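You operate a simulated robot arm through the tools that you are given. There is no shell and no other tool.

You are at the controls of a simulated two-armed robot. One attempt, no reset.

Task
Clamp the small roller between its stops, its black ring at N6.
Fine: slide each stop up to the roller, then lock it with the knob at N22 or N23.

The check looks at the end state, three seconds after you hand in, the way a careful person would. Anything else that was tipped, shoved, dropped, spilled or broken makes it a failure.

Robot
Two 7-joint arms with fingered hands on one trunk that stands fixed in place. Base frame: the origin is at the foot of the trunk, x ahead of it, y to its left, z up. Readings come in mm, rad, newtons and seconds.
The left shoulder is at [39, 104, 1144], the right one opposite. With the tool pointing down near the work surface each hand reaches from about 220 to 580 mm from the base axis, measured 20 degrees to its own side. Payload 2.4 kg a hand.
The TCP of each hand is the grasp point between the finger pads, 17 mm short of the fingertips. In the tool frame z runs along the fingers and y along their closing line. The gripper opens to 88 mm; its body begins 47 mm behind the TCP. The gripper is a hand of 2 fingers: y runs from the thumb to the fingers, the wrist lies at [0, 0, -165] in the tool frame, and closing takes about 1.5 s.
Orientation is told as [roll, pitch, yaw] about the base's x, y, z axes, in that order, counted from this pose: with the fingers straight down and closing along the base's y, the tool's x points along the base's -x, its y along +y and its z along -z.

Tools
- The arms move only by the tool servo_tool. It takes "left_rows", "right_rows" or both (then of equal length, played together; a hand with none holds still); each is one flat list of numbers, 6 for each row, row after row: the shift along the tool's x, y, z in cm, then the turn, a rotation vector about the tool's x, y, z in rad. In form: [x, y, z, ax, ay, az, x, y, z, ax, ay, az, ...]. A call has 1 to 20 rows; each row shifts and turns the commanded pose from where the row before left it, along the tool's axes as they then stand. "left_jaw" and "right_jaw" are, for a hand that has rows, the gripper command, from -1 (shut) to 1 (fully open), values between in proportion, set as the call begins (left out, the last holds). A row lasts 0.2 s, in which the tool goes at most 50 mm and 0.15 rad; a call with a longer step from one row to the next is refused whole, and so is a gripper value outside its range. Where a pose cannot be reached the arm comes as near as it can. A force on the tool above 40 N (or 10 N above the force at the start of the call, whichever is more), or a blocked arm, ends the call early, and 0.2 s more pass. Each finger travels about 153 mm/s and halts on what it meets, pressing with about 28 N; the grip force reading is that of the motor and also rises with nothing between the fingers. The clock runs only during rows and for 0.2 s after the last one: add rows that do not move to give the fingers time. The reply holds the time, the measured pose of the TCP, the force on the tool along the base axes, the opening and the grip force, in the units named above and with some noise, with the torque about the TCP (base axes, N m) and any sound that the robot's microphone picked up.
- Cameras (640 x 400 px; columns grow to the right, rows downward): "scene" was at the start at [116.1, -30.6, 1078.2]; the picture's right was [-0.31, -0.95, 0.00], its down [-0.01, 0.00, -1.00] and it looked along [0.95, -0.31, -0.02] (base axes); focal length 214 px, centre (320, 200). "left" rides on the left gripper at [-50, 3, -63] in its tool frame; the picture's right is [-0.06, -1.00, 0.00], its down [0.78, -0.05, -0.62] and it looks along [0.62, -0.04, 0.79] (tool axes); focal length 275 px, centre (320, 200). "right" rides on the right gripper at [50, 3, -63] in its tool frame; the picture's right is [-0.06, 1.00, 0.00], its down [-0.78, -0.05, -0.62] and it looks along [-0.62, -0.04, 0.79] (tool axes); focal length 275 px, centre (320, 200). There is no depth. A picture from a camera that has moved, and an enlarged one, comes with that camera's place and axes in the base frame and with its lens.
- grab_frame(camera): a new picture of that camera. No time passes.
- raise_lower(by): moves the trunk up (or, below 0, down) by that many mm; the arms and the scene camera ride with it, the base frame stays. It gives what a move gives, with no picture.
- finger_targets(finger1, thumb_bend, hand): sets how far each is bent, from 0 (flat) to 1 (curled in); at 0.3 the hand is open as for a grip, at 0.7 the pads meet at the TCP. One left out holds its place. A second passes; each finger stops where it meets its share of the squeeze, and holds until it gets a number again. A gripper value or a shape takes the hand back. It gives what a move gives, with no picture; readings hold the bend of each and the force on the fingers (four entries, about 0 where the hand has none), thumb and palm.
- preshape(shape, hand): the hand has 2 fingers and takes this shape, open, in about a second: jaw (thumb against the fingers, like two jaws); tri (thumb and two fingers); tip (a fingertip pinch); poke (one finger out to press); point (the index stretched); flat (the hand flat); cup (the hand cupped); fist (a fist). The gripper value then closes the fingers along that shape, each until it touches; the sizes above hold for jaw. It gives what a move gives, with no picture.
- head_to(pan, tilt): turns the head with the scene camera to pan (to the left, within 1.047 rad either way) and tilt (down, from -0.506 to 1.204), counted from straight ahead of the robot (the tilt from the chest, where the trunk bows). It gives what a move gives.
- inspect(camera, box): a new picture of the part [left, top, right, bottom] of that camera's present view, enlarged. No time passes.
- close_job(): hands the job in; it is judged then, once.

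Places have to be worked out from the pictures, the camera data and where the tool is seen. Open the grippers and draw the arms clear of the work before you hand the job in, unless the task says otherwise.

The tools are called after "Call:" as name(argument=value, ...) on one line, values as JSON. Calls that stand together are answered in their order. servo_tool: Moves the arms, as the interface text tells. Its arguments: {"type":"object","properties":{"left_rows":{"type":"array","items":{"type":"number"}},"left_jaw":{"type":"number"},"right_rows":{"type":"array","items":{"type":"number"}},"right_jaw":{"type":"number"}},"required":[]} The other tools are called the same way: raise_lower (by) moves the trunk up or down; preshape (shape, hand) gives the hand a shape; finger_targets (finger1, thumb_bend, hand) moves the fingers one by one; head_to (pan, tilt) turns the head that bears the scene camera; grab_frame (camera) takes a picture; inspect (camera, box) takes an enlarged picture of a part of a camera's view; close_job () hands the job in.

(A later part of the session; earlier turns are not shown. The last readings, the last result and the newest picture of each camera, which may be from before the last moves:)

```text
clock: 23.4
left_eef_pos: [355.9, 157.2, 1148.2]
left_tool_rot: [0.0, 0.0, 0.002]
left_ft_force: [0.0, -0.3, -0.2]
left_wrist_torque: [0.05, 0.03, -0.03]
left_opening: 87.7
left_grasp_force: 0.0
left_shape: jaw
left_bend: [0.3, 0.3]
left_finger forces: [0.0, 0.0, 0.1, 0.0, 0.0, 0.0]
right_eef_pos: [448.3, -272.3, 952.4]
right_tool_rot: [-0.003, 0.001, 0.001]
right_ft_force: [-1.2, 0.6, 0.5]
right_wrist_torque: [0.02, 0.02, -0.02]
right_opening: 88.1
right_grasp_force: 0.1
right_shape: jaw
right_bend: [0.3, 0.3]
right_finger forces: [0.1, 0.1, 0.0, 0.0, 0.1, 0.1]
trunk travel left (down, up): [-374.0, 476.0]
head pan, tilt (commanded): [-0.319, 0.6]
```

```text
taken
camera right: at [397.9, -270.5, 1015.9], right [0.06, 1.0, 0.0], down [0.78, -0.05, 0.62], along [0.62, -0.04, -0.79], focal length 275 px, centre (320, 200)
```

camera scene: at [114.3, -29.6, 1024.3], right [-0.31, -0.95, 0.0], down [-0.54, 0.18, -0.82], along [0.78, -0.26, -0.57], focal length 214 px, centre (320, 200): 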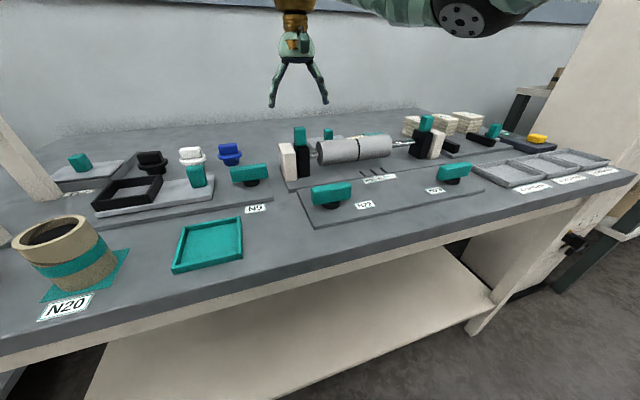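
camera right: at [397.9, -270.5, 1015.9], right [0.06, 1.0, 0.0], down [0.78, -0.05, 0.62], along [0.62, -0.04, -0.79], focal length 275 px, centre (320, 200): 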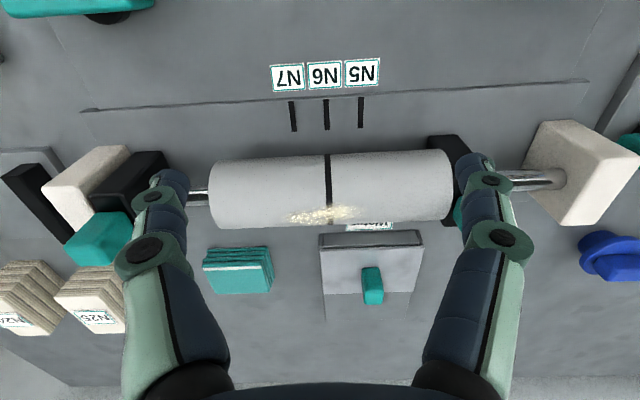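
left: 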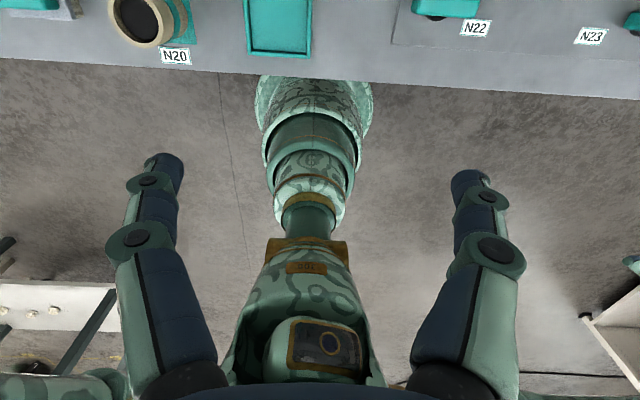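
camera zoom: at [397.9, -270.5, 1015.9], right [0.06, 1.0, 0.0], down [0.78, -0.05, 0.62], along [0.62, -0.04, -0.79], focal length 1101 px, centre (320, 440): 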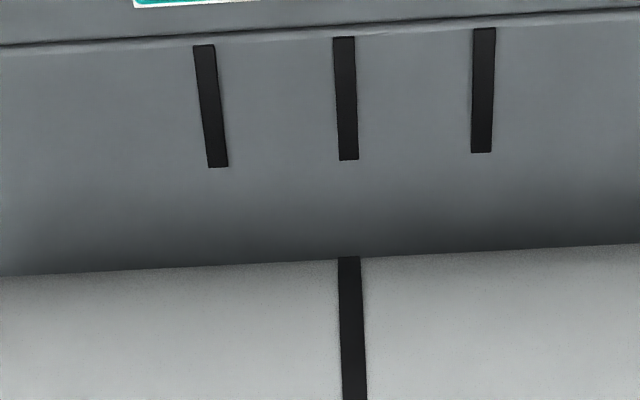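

Now the ring and the N6 mark are practically collinear: ring ≈-271.2, mark ≈-270.1, i.e. within 1 mm. Next I go over knob N22 to lock the left stop, looking at it first.

Call:
servo_tool(right_rows=[1.1, 2.6, 0.24, 0, 0, 0, 1.1, 2.6, 0.24, 0, 0, 0, 1.1, 2.6, 0.24, 0, 0, 0, 1.1, 2.6, 0.24, 0, 0, 0, 1.1, 2.6, 0.24, 0, 0, 0, 0, 0, 0, 0, 0, 0])

Call:
grab_frame(camera="right")

Call:
inspect(camera="scene", box=[280, 110, 360, 160])

```text
clock: 24.8
left_eef_pos: [356.1, 156.8, 1147.9]
left_tool_rot: [-0.001, 0.0, 0.002]
left_ft_force: [-0.9, -0.1, 0.5]
left_wrist_torque: [0.0, 0.03, -0.01]
left_opening: 87.9
left_grasp_force: 0.1
left_shape: jaw
left_bend: [0.3, 0.3]
left_finger forces: [0.0, 0.0, 0.0, 0.0, 0.0, 0.0]
right_eef_pos: [392.7, -141.5, 939.3]
right_tool_rot: [-0.002, 0.0, 0.002]
right_ft_force: [-0.7, 0.1, -0.5]
right_wrist_torque: [-0.01, -0.01, 0.0]
right_opening: 88.1
right_grasp_force: 0.1
right_shape: jaw
right_bend: [0.3, 0.3]
right_finger forces: [0.1, 0.0, 0.1, 0.0, 0.0, 0.1]
trunk travel left (down, up): [-374.0, 476.0]
head pan, tilt (commanded): [-0.319, 0.6]
```

```text
taken
camera right: at [343.0, -139.1, 1001.9], right [0.06, 1.0, 0.0], down [0.78, -0.05, 0.62], along [0.62, -0.04, -0.79], focal length 275 px, centre (320, 200)
```

right: 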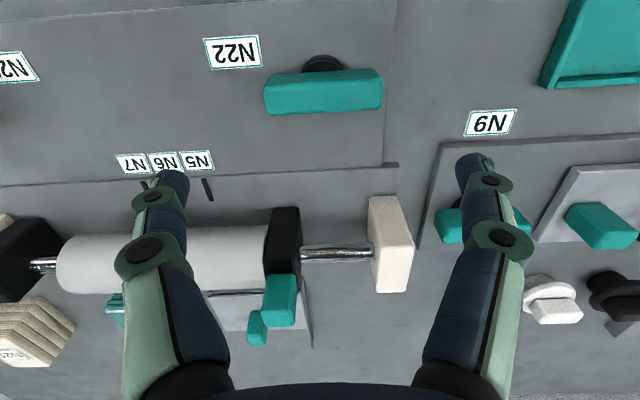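

```text
8.00 times, centred on (320, 135) of scene
camera zoom: at [114.2, -29.8, 1024.3], right [-0.31, -0.95, 0.0], down [-0.54, 0.18, -0.82], along [0.78, -0.26, -0.57], focal length 1716 px, centre (320, 720)
```

zoom: 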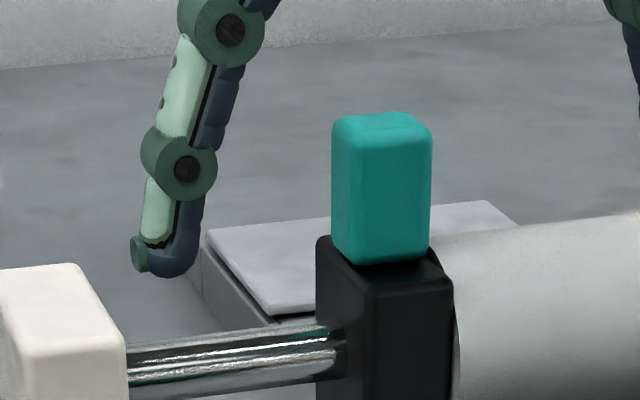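

The left stop seems to be against the roller. I zoom in on that contact and on the N22 knob to get its exact place and look for marks.

Call:
inspect(camera="right", box=[230, 190, 326, 250])

Call:
inspect(camera="right", box=[240, 40, 400, 140])

Call:
inspect(camera="scene", box=[290, 160, 410, 235])

```text
6.67 times, centred on (278, 220) of right
camera zoom: at [343.0, -139.1, 1001.9], right [0.06, 1.0, 0.0], down [0.78, -0.05, 0.62], along [0.62, -0.04, -0.79], focal length 1835 px, centre (600, 67)
```

zoom: 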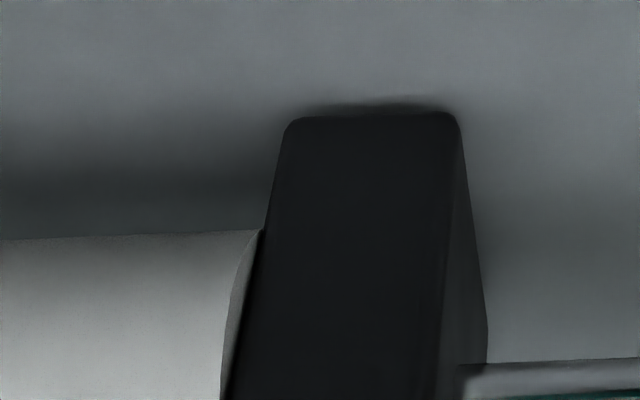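

```text
4.00 times, centred on (320, 90) of right
camera zoom: at [343.0, -139.1, 1001.9], right [0.06, 1.0, 0.0], down [0.78, -0.05, 0.62], along [0.62, -0.04, -0.79], focal length 1101 px, centre (320, 640)
```

zoom: 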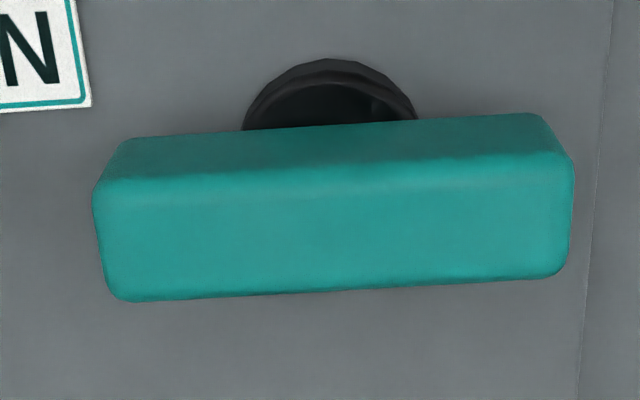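

```text
5.33 times, centred on (350, 198) of scene
camera zoom: at [114.2, -29.8, 1024.3], right [-0.31, -0.95, 0.0], down [-0.54, 0.18, -0.82], along [0.78, -0.26, -0.57], focal length 1144 px, centre (160, 213)
```

zoom: 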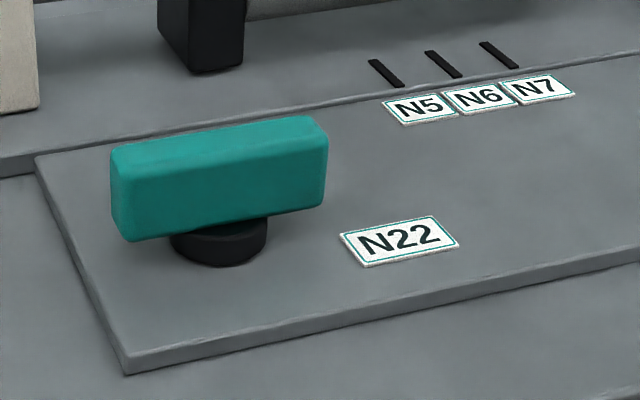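

Knob N22's bar: centre ≈(393,-140,833), 64 mm long along y, 18 mm thick, top at z≈847. To be able to turn clockwise, I rotate the hand by +90° of yaw (tool z -1.571) above it so that the fingers close along x.

Call:
servo_tool(right_rows=[0, 0, 0, 0, 0, -0.1428, 0, 0, 0, 0, 0, -0.1428, 0, 0, 0, 0, 0, -0.1428, 0, 0, 0, 0, 0, -0.1428, 0, 0, 0, 0, 0, -0.1428, 0, 0, 0, 0, 0, -0.1428, 0, 0, 0, 0, 0, -0.1428, 0, 0, 0, 0, 0, -0.1428, 0, 0, 0, 0, 0, -0.1428, 0, 0, 0, 0, 0, -0.1428, 0, 0, 0, 0, 0, -0.1428, 0, 0, 0, 0, 0, 0])

Call:
grab_frame(camera="right")

Call:
grab_frame(camera="scene")

```text
clock: 27.4
left_eef_pos: [355.0, 157.8, 1147.0]
left_tool_rot: [0.0, 0.0, 0.002]
left_ft_force: [0.1, 0.0, -0.3]
left_wrist_torque: [-0.04, 0.0, 0.0]
left_opening: 88.0
left_grasp_force: 0.0
left_shape: jaw
left_bend: [0.3, 0.3]
left_finger forces: [0.0, 0.1, 0.0, 0.0, 0.0, 0.1]
right_eef_pos: [395.0, -142.8, 940.2]
right_tool_rot: [0.001, 0.003, 1.575]
right_ft_force: [-0.4, -0.1, 0.1]
right_wrist_torque: [0.01, -0.05, 0.01]
right_opening: 88.0
right_grasp_force: 0.1
right_shape: jaw
right_bend: [0.3, 0.3]
right_finger forces: [0.1, 0.1, 0.0, 0.1, 0.0, 0.0]
trunk travel left (down, up): [-374.0, 476.0]
head pan, tilt (commanded): [-0.319, 0.6]
```

```text
taken
camera right: at [390.7, -193.5, 1003.8], right [-1.0, 0.06, 0.0], down [0.05, 0.79, 0.62], along [0.04, 0.62, -0.79], focal length 275 px, centre (320, 200)
```

right: 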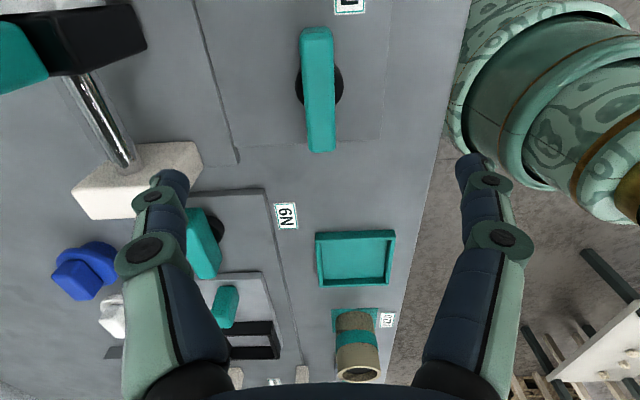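

```text
taken
camera scene: at [114.2, -29.8, 1024.3], right [-0.31, -0.95, 0.0], down [-0.54, 0.18, -0.82], along [0.78, -0.26, -0.57], focal length 214 px, centre (320, 200)
```

scene: 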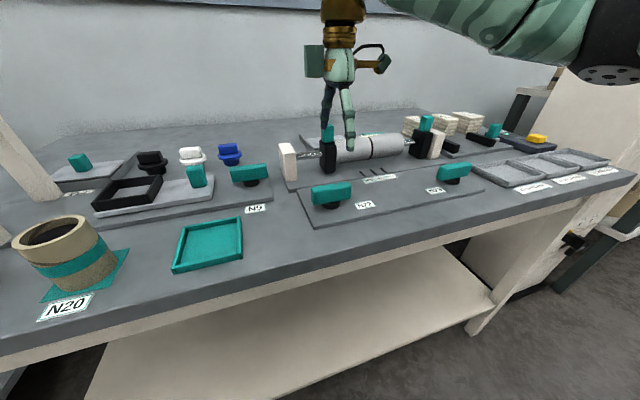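

The hand reached yaw 1.575 and the bar lies between the fingers (bar centre ≈(394,-141)). I lower to TCP z≈840 with a tiny centring shift.

Call:
servo_tool(right_rows=[-0.1, 0.1, 2, 0, 0, 0, 0, 0, 2, 0, 0, 0, 0, 0, 2, 0, 0, 0, 0, 0, 2, 0, 0, 0, 0, 0, 1.0, 0, 0, 0, 0, 0, 1.0, 0, 0, 0, 0, 0, 0, 0, 0, 0])

Call:
grab_frame(camera="right")

Call:
inspect(camera="scene", box=[270, 130, 400, 220])

```text
clock: 29.0
left_eef_pos: [356.2, 157.2, 1147.8]
left_tool_rot: [0.0, 0.0, 0.002]
left_ft_force: [0.1, 0.1, -0.5]
left_wrist_torque: [0.01, -0.03, 0.03]
left_opening: 88.4
left_grasp_force: 0.0
left_shape: jaw
left_bend: [0.3, 0.3]
left_finger forces: [0.0, 0.1, 0.0, 0.1, 0.1, 0.0]
right_eef_pos: [393.7, -142.2, 839.6]
right_tool_rot: [0.0, 0.003, 1.573]
right_ft_force: [0.1, 0.5, 0.1]
right_wrist_torque: [0.02, -0.01, -0.03]
right_opening: 88.1
right_grasp_force: 0.1
right_shape: jaw
right_bend: [0.3, 0.3]
right_finger forces: [0.0, 0.0, 0.0, 0.1, 0.0, 0.0]
trunk travel left (down, up): [-374.0, 476.0]
head pan, tilt (commanded): [-0.319, 0.6]
```

```text
taken
camera right: at [389.5, -193.4, 902.6], right [-1.0, 0.06, 0.0], down [0.05, 0.79, 0.62], along [0.04, 0.62, -0.79], focal length 275 px, centre (320, 200)
```

right: 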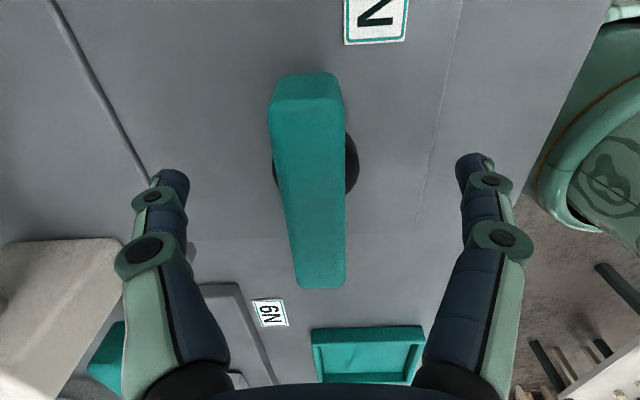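

```text
4.44 times, centred on (335, 175) of scene
camera zoom: at [114.2, -29.8, 1024.3], right [-0.31, -0.95, 0.0], down [-0.54, 0.18, -0.82], along [0.78, -0.26, -0.57], focal length 953 px, centre (253, 311)
```

zoom: 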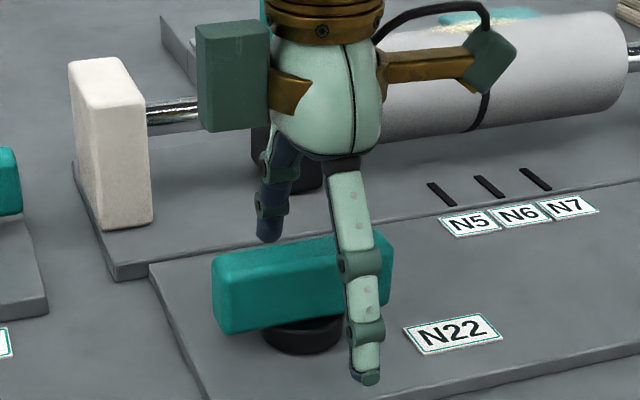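

The bar is centred between the open fingers, x≈394 and y≈-142. I close on it.

Call:
servo_tool(right_rows=[0, 0, 0, 0, 0, 0, 0, 0, 0, 0, 0, 0, 0, 0, 0, 0, 0, 0, 0, 0, 0, 0, 0, 0, 0, 0, 0, 0, 0, 0, 0, 0, 0, 0, 0, 0, 0, 0, 0, 0, 0, 0, 0, 0, 0, 0, 0, 0], right_jaw=-1)

Call:
grab_frame(camera="right")

Call:
inspect(camera="scene", box=[270, 130, 400, 220])

```text
clock: 30.8
left_eef_pos: [356.7, 157.4, 1147.9]
left_tool_rot: [-0.001, 0.0, 0.002]
left_ft_force: [-0.1, 0.5, -0.5]
left_wrist_torque: [-0.03, -0.02, 0.02]
left_opening: 87.9
left_grasp_force: 0.0
left_shape: jaw
left_bend: [0.3, 0.3]
left_finger forces: [0.1, 0.0, 0.0, 0.0, 0.0, 0.1]
right_eef_pos: [394.3, -144.2, 840.0]
right_tool_rot: [0.0, 0.001, 1.572]
right_ft_force: [0.0, 0.9, -3.2]
right_wrist_torque: [0.0, 0.0, 0.01]
right_opening: 12.3
right_grasp_force: 28.2
right_shape: jaw
right_bend: [0.72, 0.7]
right_finger forces: [23.5, 0.0, 0.0, 0.0, 23.7, 0.0]
trunk travel left (down, up): [-374.0, 476.0]
head pan, tilt (commanded): [-0.319, 0.6]
```

```text
taken
camera right: at [389.6, -193.5, 902.7], right [-1.0, 0.06, 0.0], down [0.05, 0.79, 0.62], along [0.04, 0.62, -0.79], focal length 275 px, centre (320, 200)
```

right: 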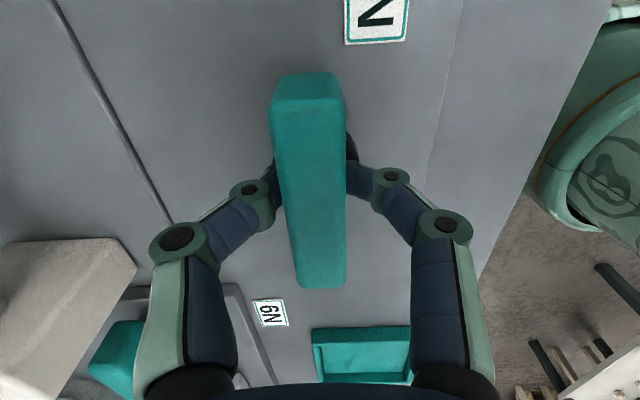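

```text
4.44 times, centred on (335, 175) of scene
camera zoom: at [114.4, -29.8, 1024.3], right [-0.31, -0.95, 0.0], down [-0.54, 0.18, -0.82], along [0.78, -0.26, -0.57], focal length 953 px, centre (253, 311)
```

zoom: 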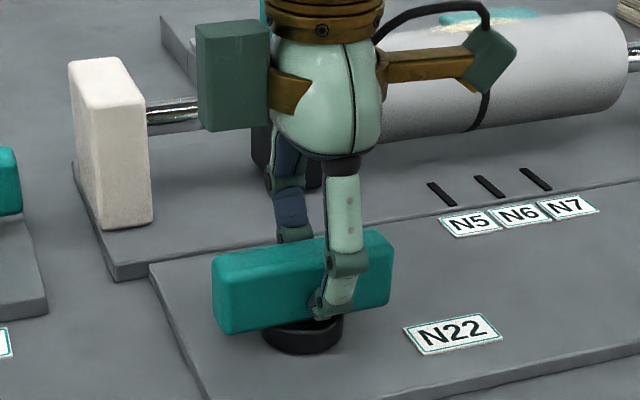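

Firm symmetric grip on the bar. I try a gentle clockwise turn (as seen from above) of about 0.3 rad and watch the torque.

Call:
servo_tool(right_rows=[0, 0, 0, 0, 0, 0.06, 0, 0, 0, 0, 0, 0.06, 0, 0, 0, 0, 0, 0.06, 0, 0, 0, 0, 0, 0.06, 0, 0, 0, 0, 0, 0.06, 0, 0, 0, 0, 0, 0])

Call:
grab_frame(camera="right")

Call:
inspect(camera="scene", box=[270, 130, 400, 220])

```text
clock: 32.2
left_eef_pos: [356.3, 157.1, 1148.9]
left_tool_rot: [0.0, 0.0, 0.001]
left_ft_force: [-0.1, 0.4, 0.1]
left_wrist_torque: [0.01, 0.02, 0.01]
left_opening: 88.2
left_grasp_force: 0.0
left_shape: jaw
left_bend: [0.3, 0.3]
left_finger forces: [0.1, 0.1, 0.0, 0.0, 0.0, 0.1]
right_eef_pos: [394.3, -142.7, 841.2]
right_tool_rot: [-0.001, 0.001, 1.272]
right_ft_force: [-1.8, -0.6, -7.8]
right_wrist_torque: [-0.01, 0.1, 0.48]
right_opening: 12.1
right_grasp_force: 28.0
right_shape: jaw
right_bend: [0.72, 0.7]
right_finger forces: [31.7, 0.0, 0.0, 0.0, 29.9, 0.1]
trunk travel left (down, up): [-374.0, 476.0]
head pan, tilt (commanded): [-0.319, 0.6]
```

```text
taken
camera right: at [375.2, -189.9, 903.4], right [-0.94, 0.35, 0.0], down [0.28, 0.74, 0.62], along [0.22, 0.58, -0.79], focal length 275 px, centre (320, 200)
```

right: 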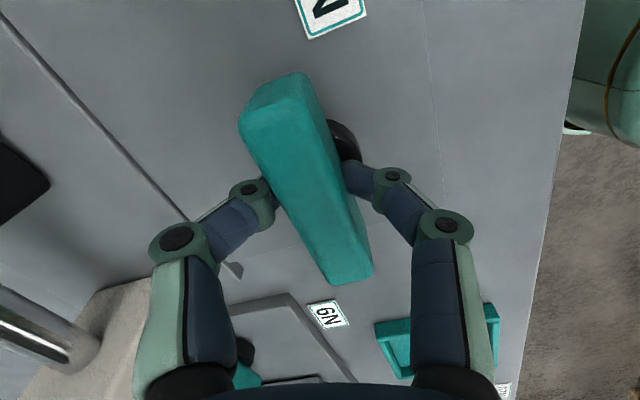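

```text
4.44 times, centred on (335, 175) of scene
camera zoom: at [114.4, -30.0, 1024.3], right [-0.31, -0.95, 0.0], down [-0.54, 0.18, -0.82], along [0.78, -0.26, -0.57], focal length 953 px, centre (253, 311)
```

zoom: 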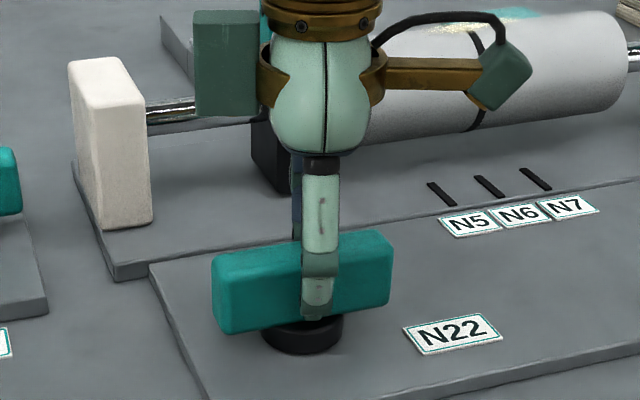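

The bar stayed still while the hand slipped (torque 0.48 N m), so clockwise appears to be the end stop. I return and try counterclockwise.

Call:
servo_tool(right_rows=[0, 0, 0, 0, 0, -0.06, 0, 0, 0, 0, 0, -0.06, 0, 0, 0, 0, 0, -0.06, 0, 0, 0, 0, 0, -0.06, 0, 0, 0, 0, 0, -0.06, 0, 0, 0, 0, 0, 0])

Call:
servo_tool(right_rows=[0, 0, 0, 0, 0, -0.06, 0, 0, 0, 0, 0, -0.06, 0, 0, 0, 0, 0, -0.06, 0, 0, 0, 0, 0, -0.06, 0, 0, 0, 0, 0, -0.06, 0, 0, 0, 0, 0, 0])

Call:
grab_frame(camera="right")

Call:
inspect(camera="scene", box=[270, 130, 400, 220])

```text
clock: 33.6
left_eef_pos: [355.8, 156.9, 1148.3]
left_tool_rot: [0.0, 0.001, 0.001]
left_ft_force: [1.4, 0.2, -0.4]
left_wrist_torque: [0.03, 0.01, -0.01]
left_opening: 87.9
left_grasp_force: 0.0
left_shape: jaw
left_bend: [0.3, 0.3]
left_finger forces: [0.0, 0.0, 0.0, 0.0, 0.0, 0.0]
right_eef_pos: [393.4, -142.7, 839.9]
right_tool_rot: [0.003, 0.001, 1.574]
right_ft_force: [-1.2, -4.6, -10.5]
right_wrist_torque: [-0.03, 0.06, -0.04]
right_opening: 11.8
right_grasp_force: 27.9
right_shape: jaw
right_bend: [0.72, 0.7]
right_finger forces: [24.1, 0.0, 0.0, 0.0, 22.6, 0.0]
trunk travel left (down, up): [-374.0, 476.0]
head pan, tilt (commanded): [-0.319, 0.6]
```

```text
clock: 35.0
left_eef_pos: [356.6, 155.6, 1148.0]
left_tool_rot: [0.0, 0.001, 0.002]
left_ft_force: [0.0, 0.0, 0.8]
left_wrist_torque: [-0.03, 0.0, -0.03]
left_opening: 87.9
left_grasp_force: 0.1
left_shape: jaw
left_bend: [0.3, 0.3]
left_finger forces: [0.1, 0.0, 0.0, 0.0, 0.0, 0.0]
right_eef_pos: [394.4, -143.9, 840.5]
right_tool_rot: [0.002, 0.0, 1.872]
right_ft_force: [3.8, -5.7, -6.8]
right_wrist_torque: [-0.05, -0.06, -0.04]
right_opening: 11.8
right_grasp_force: 28.1
right_shape: jaw
right_bend: [0.72, 0.7]
right_finger forces: [23.1, 0.0, 0.0, 0.1, 25.0, 0.1]
trunk travel left (down, up): [-374.0, 476.0]
head pan, tilt (commanded): [-0.319, 0.6]
```

```text
taken
camera right: at [405.3, -191.7, 903.1], right [-0.97, -0.24, 0.0], down [-0.19, 0.76, 0.62], along [-0.15, 0.6, -0.79], focal length 275 px, centre (320, 200)
```

right: 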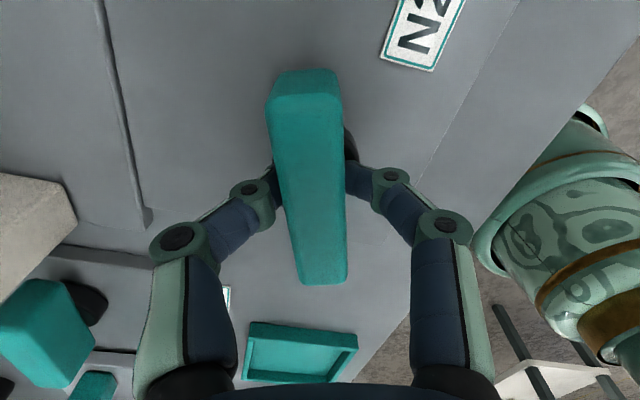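

```text
4.44 times, centred on (335, 175) of scene
camera zoom: at [114.9, -30.4, 1024.2], right [-0.31, -0.95, 0.0], down [-0.54, 0.18, -0.82], along [0.78, -0.26, -0.57], focal length 953 px, centre (253, 311)
```

zoom: 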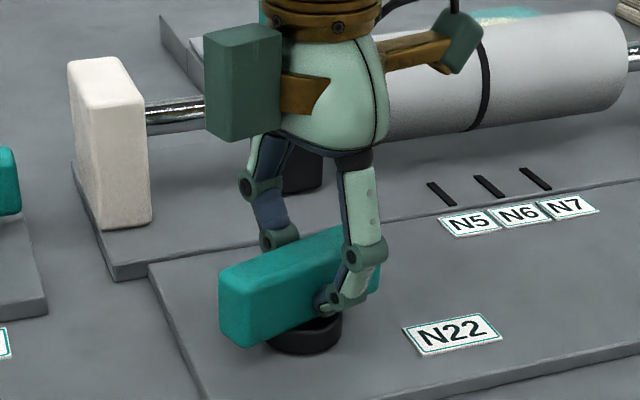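

Counterclockwise the knob turns with the hand. I continue in that direction.

Call:
servo_tool(right_rows=[0, 0, 0, 0, 0, -0.08, 0, 0, 0, 0, 0, -0.08, 0, 0, 0, 0, 0, -0.08, 0, 0, 0, 0, 0, -0.08, 0, 0, 0, 0, 0, -0.08, 0, 0, 0, 0, 0, -0.08, 0, 0, 0, 0, 0, 0])

Call:
grab_frame(camera="right")

Call:
grab_frame(camera="scene")

```text
clock: 36.6
left_eef_pos: [357.5, 155.9, 1146.1]
left_tool_rot: [0.003, 0.001, 0.002]
left_ft_force: [0.1, 0.2, -0.9]
left_wrist_torque: [0.04, -0.03, 0.02]
left_opening: 87.9
left_grasp_force: 0.1
left_shape: jaw
left_bend: [0.3, 0.3]
left_finger forces: [0.0, 0.0, 0.1, 0.0, 0.0, 0.1]
right_eef_pos: [394.7, -142.0, 839.9]
right_tool_rot: [0.001, 0.0, 2.353]
right_ft_force: [12.7, -5.6, -6.2]
right_wrist_torque: [-0.1, -0.15, -0.07]
right_opening: 11.8
right_grasp_force: 28.1
right_shape: jaw
right_bend: [0.72, 0.7]
right_finger forces: [22.6, 0.0, 0.0, 0.1, 27.2, 0.0]
trunk travel left (down, up): [-374.0, 476.0]
head pan, tilt (commanded): [-0.319, 0.6]
```

```text
taken
camera right: at [426.9, -180.5, 903.2], right [-0.75, -0.66, 0.0], down [-0.52, 0.59, 0.62], along [-0.41, 0.46, -0.79], focal length 275 px, centre (320, 200)
```

right: 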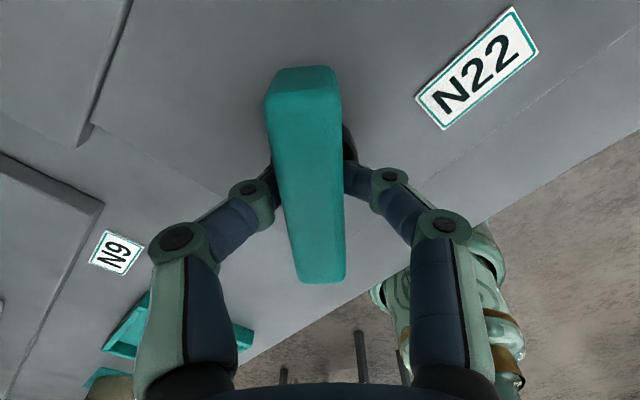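

```text
taken
camera scene: at [115.8, -30.5, 1024.1], right [-0.31, -0.95, 0.0], down [-0.54, 0.18, -0.82], along [0.78, -0.26, -0.57], focal length 214 px, centre (320, 200)
```

scene: 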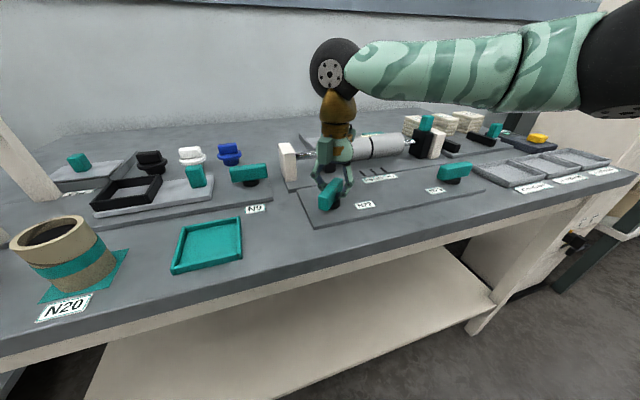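

The knob follows (bar turned ~45°), but a 12.7 N side force along +x has built up from a slight axis offset. I ease 1.5 mm toward +x while continuing the turn.

Call:
servo_tool(right_rows=[0.1, -0.1, 0, 0, 0, -0.06, 0, 0, 0, 0, 0, -0.07, 0, 0, 0, 0, 0, -0.07, 0, 0, 0, 0, 0, -0.07, 0, 0, 0, 0, 0, -0.07, 0, 0, 0, 0, 0, 0])

Call:
grab_frame(camera="right")

```text
clock: 38.0
left_eef_pos: [358.8, 155.1, 1147.0]
left_tool_rot: [0.001, 0.001, 0.001]
left_ft_force: [-0.2, 0.4, 0.0]
left_wrist_torque: [0.01, 0.0, 0.0]
left_opening: 88.0
left_grasp_force: 0.1
left_shape: jaw
left_bend: [0.3, 0.3]
left_finger forces: [0.0, 0.0, 0.0, 0.0, 0.0, 0.0]
right_eef_pos: [396.4, -138.8, 839.5]
right_tool_rot: [-0.003, -0.004, 2.469]
right_ft_force: [17.1, -22.3, -3.2]
right_wrist_torque: [-0.26, -0.15, 0.06]
right_opening: 11.8
right_grasp_force: 28.1
right_shape: jaw
right_bend: [0.72, 0.7]
right_finger forces: [27.9, 0.0, 0.0, 0.0, 21.3, 0.1]
right hand out of reach, approached as far as the arm can: row 2, 3, 4, 5
trunk travel left (down, up): [-374.0, 476.0]
head pan, tilt (commanded): [-0.319, 0.6]
```

```text
taken
camera right: at [432.4, -172.9, 902.6], right [-0.67, -0.74, 0.0], down [-0.58, 0.52, 0.62], along [-0.46, 0.42, -0.78], focal length 275 px, centre (320, 200)
```

right: 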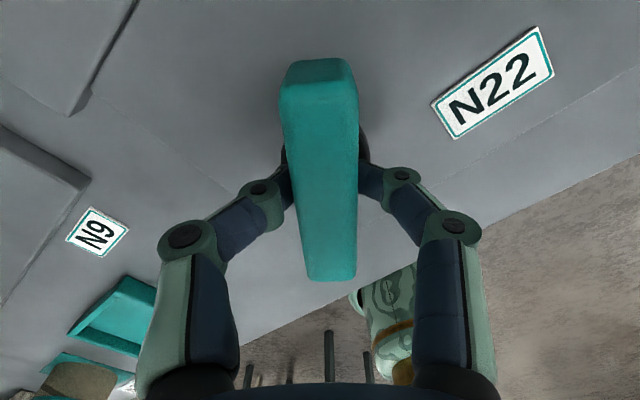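

The wrist hits its limit at yaw ≈2.47, with the knob now ~50° turned. I back the command off to about 2.44 to relieve the load, then I'll release and regrip with the hand turned half around.

Call:
servo_tool(right_rows=[0, 0, 0, 0, 0, 0.07, 0, 0, 0, 0, 0, 0.07, 0, 0, 0, 0, 0, 0.07, 0, 0, 0, 0, 0, 0.05, 0, 0, 0, 0, 0, 0])

Call:
inspect(camera="scene", box=[270, 130, 400, 220])

```text
clock: 39.2
left_eef_pos: [357.9, 155.4, 1148.5]
left_tool_rot: [0.0, 0.004, -0.001]
left_ft_force: [0.1, 0.5, 0.2]
left_wrist_torque: [-0.01, 0.0, 0.04]
left_opening: 88.1
left_grasp_force: 0.1
left_shape: jaw
left_bend: [0.3, 0.3]
left_finger forces: [0.0, 0.0, 0.1, 0.1, 0.0, 0.1]
right_eef_pos: [395.6, -138.8, 838.9]
right_tool_rot: [-0.003, -0.005, 2.207]
right_ft_force: [18.7, -24.7, -0.7]
right_wrist_torque: [-0.3, -0.17, 0.06]
right_opening: 12.4
right_grasp_force: 28.0
right_shape: jaw
right_bend: [0.72, 0.7]
right_finger forces: [26.4, 0.0, 0.0, 0.1, 26.1, 0.1]
trunk travel left (down, up): [-374.0, 476.0]
head pan, tilt (commanded): [-0.319, 0.6]
```

```text
4.44 times, centred on (335, 175) of scene
camera zoom: at [115.9, -32.1, 1024.1], right [-0.31, -0.95, 0.0], down [-0.54, 0.18, -0.82], along [0.78, -0.26, -0.57], focal length 953 px, centre (253, 311)
```

zoom: 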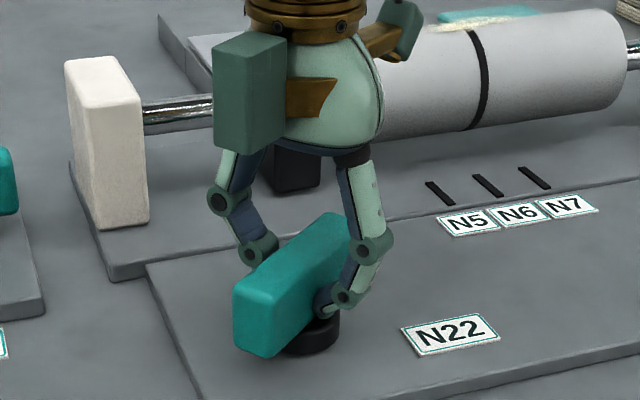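

The command was re-based at the reached pose, so the hand came back to 2.21 and now sits ~3 mm off the knob axis (side load ≈31 N). I relieve it by shifting ≈(+1,-3.5) mm in base axes.

Call:
servo_tool(right_rows=[0.17, 0.065, 0, 0, 0, 0, 0.17, 0.065, 0, 0, 0, 0, 0, 0, 0, 0, 0, 0])

```text
clock: 40.0
left_eef_pos: [357.3, 156.5, 1146.9]
left_tool_rot: [0.001, -0.001, 0.002]
left_ft_force: [-0.5, 0.4, 0.1]
left_wrist_torque: [-0.03, -0.01, -0.05]
left_opening: 88.0
left_grasp_force: 0.0
left_shape: jaw
left_bend: [0.3, 0.3]
left_finger forces: [0.0, 0.0, 0.1, 0.0, 0.0, 0.0]
right_eef_pos: [395.5, -141.1, 840.3]
right_tool_rot: [-0.005, -0.007, 2.209]
right_ft_force: [14.0, -13.1, -4.0]
right_wrist_torque: [-0.15, -0.16, 0.03]
right_opening: 12.8
right_grasp_force: 28.2
right_shape: jaw
right_bend: [0.73, 0.7]
right_finger forces: [23.4, 0.1, 0.0, 0.0, 26.9, 0.1]
trunk travel left (down, up): [-374.0, 476.0]
head pan, tilt (commanded): [-0.319, 0.6]
```

The side load halved. I ease another ≈(+3,-3) mm and check.

Call:
servo_tool(right_rows=[0.21, -0.03, 0, 0, 0, 0, 0.21, -0.03, 0, 0, 0, 0, 0, 0, 0, 0, 0, 0])

Call:
grab_frame(camera="right")

```text
clock: 40.8
left_eef_pos: [356.4, 157.8, 1146.7]
left_tool_rot: [-0.001, 0.001, 0.002]
left_ft_force: [0.0, 0.3, -0.5]
left_wrist_torque: [-0.01, -0.02, -0.01]
left_opening: 87.9
left_grasp_force: 0.0
left_shape: jaw
left_bend: [0.3, 0.3]
left_finger forces: [0.0, 0.0, 0.0, 0.1, 0.0, 0.0]
right_eef_pos: [397.4, -141.9, 840.4]
right_tool_rot: [-0.001, -0.008, 2.212]
right_ft_force: [0.1, 2.5, -8.5]
right_wrist_torque: [0.0, 0.06, 0.03]
right_opening: 12.7
right_grasp_force: 27.7
right_shape: jaw
right_bend: [0.73, 0.7]
right_finger forces: [24.0, 0.0, 0.0, 0.0, 25.4, 0.0]
trunk travel left (down, up): [-374.0, 476.0]
head pan, tilt (commanded): [-0.319, 0.6]
```

```text
taken
camera right: at [423.9, -184.6, 902.9], right [-0.84, -0.55, 0.0], down [-0.43, 0.65, 0.62], along [-0.34, 0.52, -0.78], focal length 275 px, centre (320, 200)
```

right: 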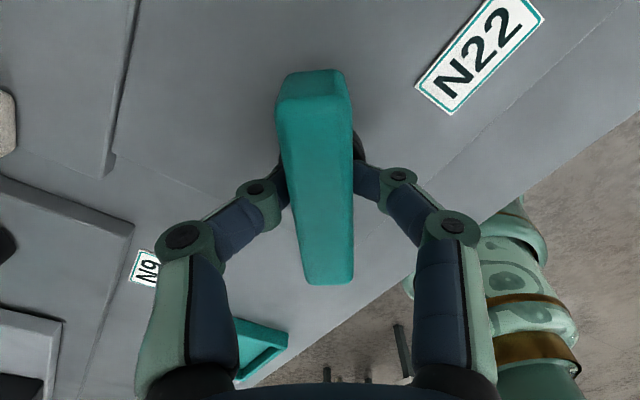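

The side load is gone. I turn counterclockwise another 0.2 rad (staying short of the wrist limit), then open the fingers and lift.

Call:
servo_tool(right_rows=[0, 0, 0, 0, 0, -0.06, 0, 0, 0, 0, 0, -0.06, 0, 0, 0, 0, 0, -0.06, 0, 0, 0, 0, 0, 0])

Call:
servo_tool(right_rows=[0, 0, 0, 0, 0, 0, 0, 0, 0, 0, 0, 0, 0, 0, 0, 0, 0, 0, 0, 0, 0, 0, 0, 0, 0, 0, -1.5, 0, 0, 0, 0, 0, -2, 0, 0, 0, 0, 0, -2, 0, 0, 0, 0, 0, -2, 0, 0, 0, 0, 0, -2, 0, 0, 0], right_jaw=1)

Call:
grab_frame(camera="right")

Call:
inspect(camera="scene", box=[270, 130, 430, 230])

```text
clock: 41.8
left_eef_pos: [356.9, 158.1, 1146.4]
left_tool_rot: [0.0, -0.001, 0.002]
left_ft_force: [0.5, -0.5, -0.7]
left_wrist_torque: [0.03, -0.02, 0.0]
left_opening: 88.0
left_grasp_force: 0.0
left_shape: jaw
left_bend: [0.3, 0.3]
left_finger forces: [0.0, 0.0, 0.0, 0.0, 0.0, 0.0]
right_eef_pos: [397.4, -142.7, 840.2]
right_tool_rot: [-0.004, -0.003, 2.392]
right_ft_force: [-2.3, 4.8, -9.0]
right_wrist_torque: [0.05, 0.05, 0.01]
right_opening: 12.6
right_grasp_force: 27.7
right_shape: jaw
right_bend: [0.73, 0.7]
right_finger forces: [23.7, 0.1, 0.0, 0.0, 25.4, 0.0]
trunk travel left (down, up): [-374.0, 476.0]
head pan, tilt (commanded): [-0.319, 0.6]
```

```text
clock: 43.8
left_eef_pos: [356.5, 156.8, 1147.1]
left_tool_rot: [0.0, 0.002, 0.002]
left_ft_force: [-1.0, -0.3, 0.1]
left_wrist_torque: [-0.02, 0.01, -0.01]
left_opening: 88.2
left_grasp_force: 0.1
left_shape: jaw
left_bend: [0.3, 0.3]
left_finger forces: [0.1, 0.1, 0.0, 0.1, 0.1, 0.1]
right_eef_pos: [397.9, -143.3, 936.6]
right_tool_rot: [-0.004, -0.003, 2.39]
right_ft_force: [-0.4, 0.0, 0.0]
right_wrist_torque: [0.02, -0.01, -0.01]
right_opening: 88.0
right_grasp_force: 0.1
right_shape: jaw
right_bend: [0.3, 0.3]
right_finger forces: [0.0, 0.0, 0.0, 0.0, 0.0, 0.0]
trunk travel left (down, up): [-374.0, 476.0]
head pan, tilt (commanded): [-0.319, 0.6]
```

```text
taken
camera right: at [431.9, -180.2, 998.9], right [-0.73, -0.69, 0.0], down [-0.54, 0.57, 0.62], along [-0.42, 0.45, -0.78], focal length 275 px, centre (320, 200)
```

right: 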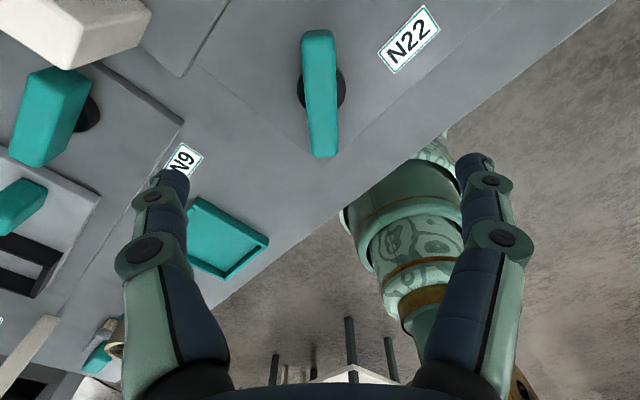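

```text
4.00 times, centred on (350, 180) of scene
camera zoom: at [114.2, -29.8, 1024.3], right [-0.31, -0.95, 0.0], down [-0.54, 0.18, -0.82], along [0.78, -0.26, -0.57], focal length 858 px, centre (200, 280)
```

zoom: 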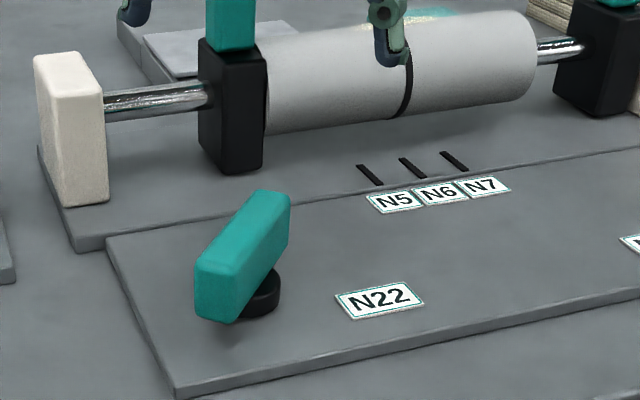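

The knob is now ~47° counterclockwise from its start, and the roller and stop look undisturbed. I rotate the hand by half a turn (to yaw ≈-0.75) above the knob to regrip.

Call:
servo_tool(right_rows=[0, 0, 0, 0, 0, 0.149, 0, 0, 0, 0, 0, 0.149, 0, 0, 0, 0, 0, 0.149, 0, 0, 0, 0, 0, 0.149, 0, 0, 0, 0, 0, 0.149, 0, 0, 0, 0, 0, 0.149, 0, 0, 0, 0, 0, 0.149, 0, 0, 0, 0, 0, 0.149, 0, 0, 0, 0, 0, 0.149, 0, 0, 0, 0, 0, 0.149, 0, 0, 0, 0, 0, 0.149, 0, 0, 0, 0, 0, 0.149, 0, 0, 0, 0, 0, 0.149, 0, 0, 0, 0, 0, 0.149, 0, 0, 0, 0, 0, 0.149, 0, 0, 0, 0, 0, 0.149])

Call:
servo_tool(right_rows=[0, 0, 0, 0, 0, 0.149, 0, 0, 0, 0, 0, 0.149, 0, 0, 0, 0, 0, 0.149, 0, 0, 0, 0, 0, 0.149, 0, 0, 0, 0, 0, 0.149, 0, 0, 0, 0, 0, 0])

Call:
grab_frame(camera="right")

Call:
grab_frame(camera="scene")

```text
clock: 47.2
left_eef_pos: [355.9, 157.9, 1147.2]
left_tool_rot: [0.001, -0.001, 0.002]
left_ft_force: [1.0, 0.1, 0.1]
left_wrist_torque: [-0.01, 0.02, 0.02]
left_opening: 88.0
left_grasp_force: 0.1
left_shape: jaw
left_bend: [0.3, 0.3]
left_finger forces: [0.1, 0.0, 0.0, 0.1, 0.1, 0.1]
right_eef_pos: [398.5, -142.6, 937.0]
right_tool_rot: [0.005, -0.001, 0.002]
right_ft_force: [-0.5, 0.3, 0.8]
right_wrist_torque: [0.02, -0.03, -0.05]
right_opening: 87.5
right_grasp_force: 0.2
right_shape: jaw
right_bend: [0.3, 0.3]
right_finger forces: [0.0, 0.1, 0.1, 0.0, 0.0, 0.0]
trunk travel left (down, up): [-374.0, 476.0]
head pan, tilt (commanded): [-0.319, 0.6]
```

```text
clock: 48.6
left_eef_pos: [355.8, 157.4, 1148.0]
left_tool_rot: [0.0, 0.001, 0.002]
left_ft_force: [0.5, 0.0, 0.4]
left_wrist_torque: [0.03, 0.01, -0.05]
left_opening: 87.8
left_grasp_force: 0.0
left_shape: jaw
left_bend: [0.3, 0.3]
left_finger forces: [0.0, 0.0, 0.1, 0.0, 0.0, 0.1]
right_eef_pos: [397.2, -142.5, 935.5]
right_tool_rot: [0.005, 0.005, -0.743]
right_ft_force: [-0.3, 0.1, 0.5]
right_wrist_torque: [-0.02, -0.02, -0.01]
right_opening: 88.1
right_grasp_force: 0.0
right_shape: jaw
right_bend: [0.3, 0.3]
right_finger forces: [0.0, 0.0, 0.0, 0.0, 0.1, 0.0]
trunk travel left (down, up): [-374.0, 476.0]
head pan, tilt (commanded): [-0.319, 0.6]
```

```text
taken
camera right: at [362.2, -107.9, 998.9], right [0.72, 0.69, 0.0], down [0.54, -0.57, 0.62], along [0.43, -0.44, -0.79], focal length 275 px, centre (320, 200)
```

right: 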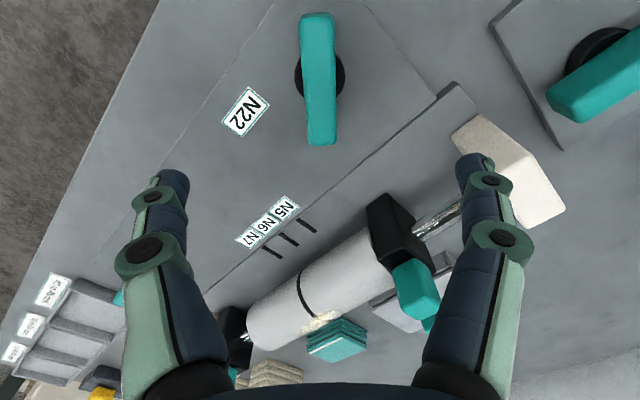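

```text
taken
camera scene: at [114.2, -29.8, 1024.3], right [-0.31, -0.95, 0.0], down [-0.54, 0.18, -0.82], along [0.78, -0.26, -0.57], focal length 214 px, centre (320, 200)
```

scene: 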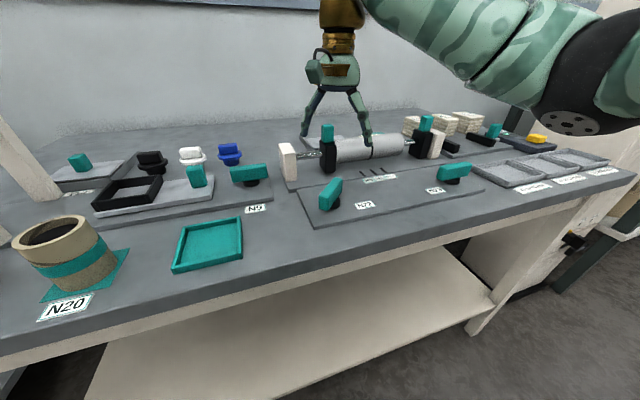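

The bar is aligned with the hand's closing plane and centred. I descend to TCP z≈840 and close.

Call:
servo_tool(right_rows=[0, 0, 2, 0, 0, 0, 0, 0, 2, 0, 0, 0, 0, 0, 2, 0, 0, 0, 0, 0, 2, 0, 0, 0, 0, 0, 1.0, 0, 0, 0, 0, 0, 0.5, 0, 0, 0, 0, 0, 0, 0, 0, 0])

Call:
servo_tool(right_rows=[0, 0, 0, 0, 0, 0, 0, 0, 0, 0, 0, 0, 0, 0, 0, 0, 0, 0, 0, 0, 0, 0, 0, 0, 0, 0, 0, 0, 0, 0, 0, 0, 0, 0, 0, 0, 0, 0, 0, 0, 0, 0, 0, 0, 0, 0, 0, 0], right_jaw=-1)

Call:
grab_frame(camera="right")

```text
clock: 50.2
left_eef_pos: [355.5, 157.9, 1147.1]
left_tool_rot: [-0.001, 0.001, 0.001]
left_ft_force: [-1.2, 0.4, -1.0]
left_wrist_torque: [0.01, 0.02, 0.01]
left_opening: 87.9
left_grasp_force: 0.0
left_shape: jaw
left_bend: [0.3, 0.3]
left_finger forces: [0.0, 0.1, 0.0, 0.1, 0.1, 0.1]
right_eef_pos: [397.4, -141.2, 840.8]
right_tool_rot: [0.003, 0.005, -0.739]
right_ft_force: [0.2, 0.7, 0.8]
right_wrist_torque: [0.0, 0.0, 0.05]
right_opening: 88.1
right_grasp_force: 0.1
right_shape: jaw
right_bend: [0.3, 0.3]
right_finger forces: [0.0, 0.0, 0.0, 0.1, 0.0, 0.0]
trunk travel left (down, up): [-374.0, 476.0]
head pan, tilt (commanded): [-0.319, 0.6]
```

```text
clock: 52.0
left_eef_pos: [355.3, 157.6, 1147.3]
left_tool_rot: [0.0, 0.0, 0.002]
left_ft_force: [0.0, 0.8, 0.2]
left_wrist_torque: [0.05, -0.03, -0.01]
left_opening: 87.9
left_grasp_force: 0.1
left_shape: jaw
left_bend: [0.3, 0.3]
left_finger forces: [0.0, 0.0, 0.1, 0.0, 0.0, 0.1]
right_eef_pos: [397.6, -142.6, 839.0]
right_tool_rot: [0.005, 0.004, -0.74]
right_ft_force: [-1.4, 0.5, -3.7]
right_wrist_torque: [0.01, 0.0, 0.03]
right_opening: 11.6
right_grasp_force: 27.4
right_shape: jaw
right_bend: [0.72, 0.7]
right_finger forces: [23.4, 0.1, 0.0, 0.1, 24.3, 0.0]
trunk travel left (down, up): [-374.0, 476.0]
head pan, tilt (commanded): [-0.319, 0.6]
```

```text
taken
camera right: at [362.5, -107.0, 903.5], right [0.72, 0.69, 0.0], down [0.55, -0.57, 0.62], along [0.43, -0.44, -0.79], focal length 275 px, centre (320, 200)
```

right: 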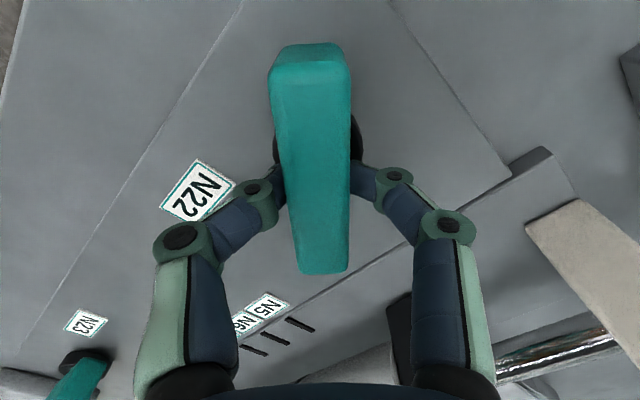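

Good symmetric grip. I continue counterclockwise by about 0.56 rad, watching the forces.

Call:
servo_tool(right_rows=[0, 0, 0, 0, 0, -0.08, 0, 0, 0, 0, 0, -0.08, 0, 0, 0, 0, 0, -0.08, 0, 0, 0, 0, 0, -0.08, 0, 0, 0, 0, 0, -0.08, 0, 0, 0, 0, 0, -0.08, 0, 0, 0, 0, 0, -0.08, 0, 0, 0, 0, 0, 0])

Call:
grab_frame(camera="right")

Call:
inspect(camera="scene", box=[270, 110, 430, 210])

```text
clock: 53.8
left_eef_pos: [355.9, 157.9, 1147.5]
left_tool_rot: [0.0, 0.001, 0.003]
left_ft_force: [0.1, 0.3, 0.5]
left_wrist_torque: [-0.02, -0.01, 0.0]
left_opening: 87.9
left_grasp_force: 0.1
left_shape: jaw
left_bend: [0.3, 0.3]
left_finger forces: [0.1, 0.0, 0.1, 0.0, 0.1, 0.1]
right_eef_pos: [397.8, -141.9, 840.8]
right_tool_rot: [0.005, 0.002, -0.181]
right_ft_force: [2.2, 3.9, -5.0]
right_wrist_torque: [0.09, -0.05, -0.07]
right_opening: 11.6
right_grasp_force: 27.6
right_shape: jaw
right_bend: [0.72, 0.7]
right_finger forces: [27.3, 0.0, 0.0, 0.1, 22.7, 0.0]
trunk travel left (down, up): [-374.0, 476.0]
head pan, tilt (commanded): [-0.319, 0.6]
```

```text
taken
camera right: at [348.8, -131.1, 903.5], right [0.24, 0.97, 0.0], down [0.76, -0.19, 0.62], along [0.6, -0.14, -0.79], focal length 275 px, centre (320, 200)
```

right: 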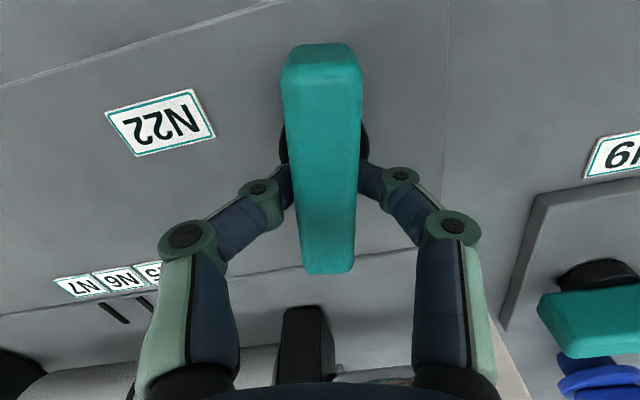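

```text
4.00 times, centred on (350, 160) of scene
camera zoom: at [114.7, -29.5, 1024.3], right [-0.31, -0.95, 0.0], down [-0.54, 0.18, -0.82], along [0.78, -0.26, -0.57], focal length 858 px, centre (200, 360)
```

zoom: 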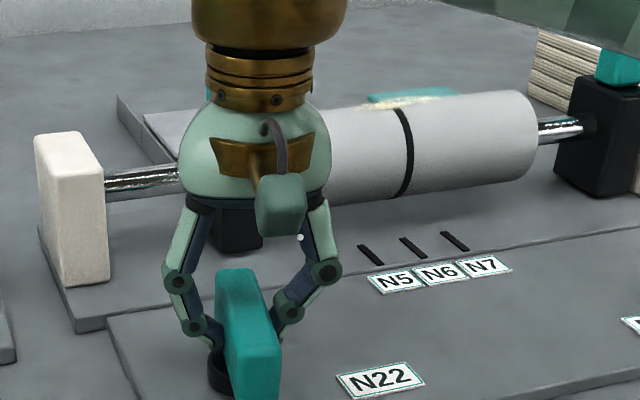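

It still follows with little torque; the bar is now ~80° from its start. I continue through 90° in small steps to find the end stop.

Call:
servo_tool(right_rows=[0, 0, 0, 0, 0, -0.06, 0, 0, 0, 0, 0, -0.06, 0, 0, 0, 0, 0, -0.06, 0, 0, 0, 0, 0, -0.06, 0, 0, 0, 0, 0, 0])

Call:
grab_frame(camera="right")

```text
clock: 55.0
left_eef_pos: [356.1, 157.5, 1147.5]
left_tool_rot: [-0.001, 0.002, 0.001]
left_ft_force: [0.7, 0.2, -0.1]
left_wrist_torque: [0.02, 0.01, 0.0]
left_opening: 88.1
left_grasp_force: 0.0
left_shape: jaw
left_bend: [0.3, 0.3]
left_finger forces: [0.0, 0.1, 0.1, 0.1, 0.2, 0.0]
right_eef_pos: [396.9, -142.6, 840.1]
right_tool_rot: [0.006, 0.0, 0.06]
right_ft_force: [2.1, 6.0, -3.4]
right_wrist_torque: [0.1, -0.01, -0.12]
right_opening: 11.9
right_grasp_force: 27.8
right_shape: jaw
right_bend: [0.72, 0.7]
right_finger forces: [27.7, 0.0, 0.0, 0.0, 22.1, 0.0]
trunk travel left (down, up): [-374.0, 476.0]
head pan, tilt (commanded): [-0.319, 0.6]
```

```text
taken
camera right: at [347.7, -143.2, 903.2], right [0.0, 1.0, 0.0], down [0.79, 0.0, 0.62], along [0.62, 0.0, -0.79], focal length 275 px, centre (320, 200)
```

right: 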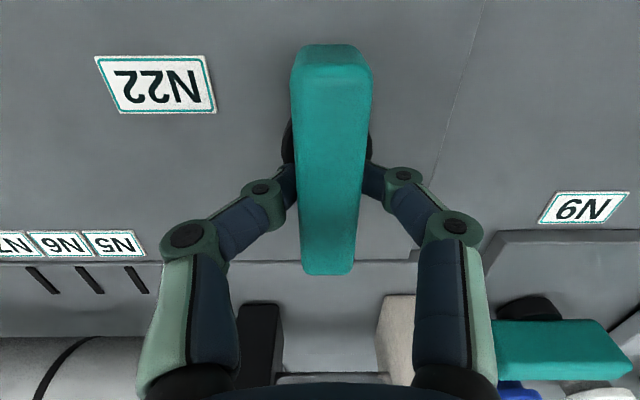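

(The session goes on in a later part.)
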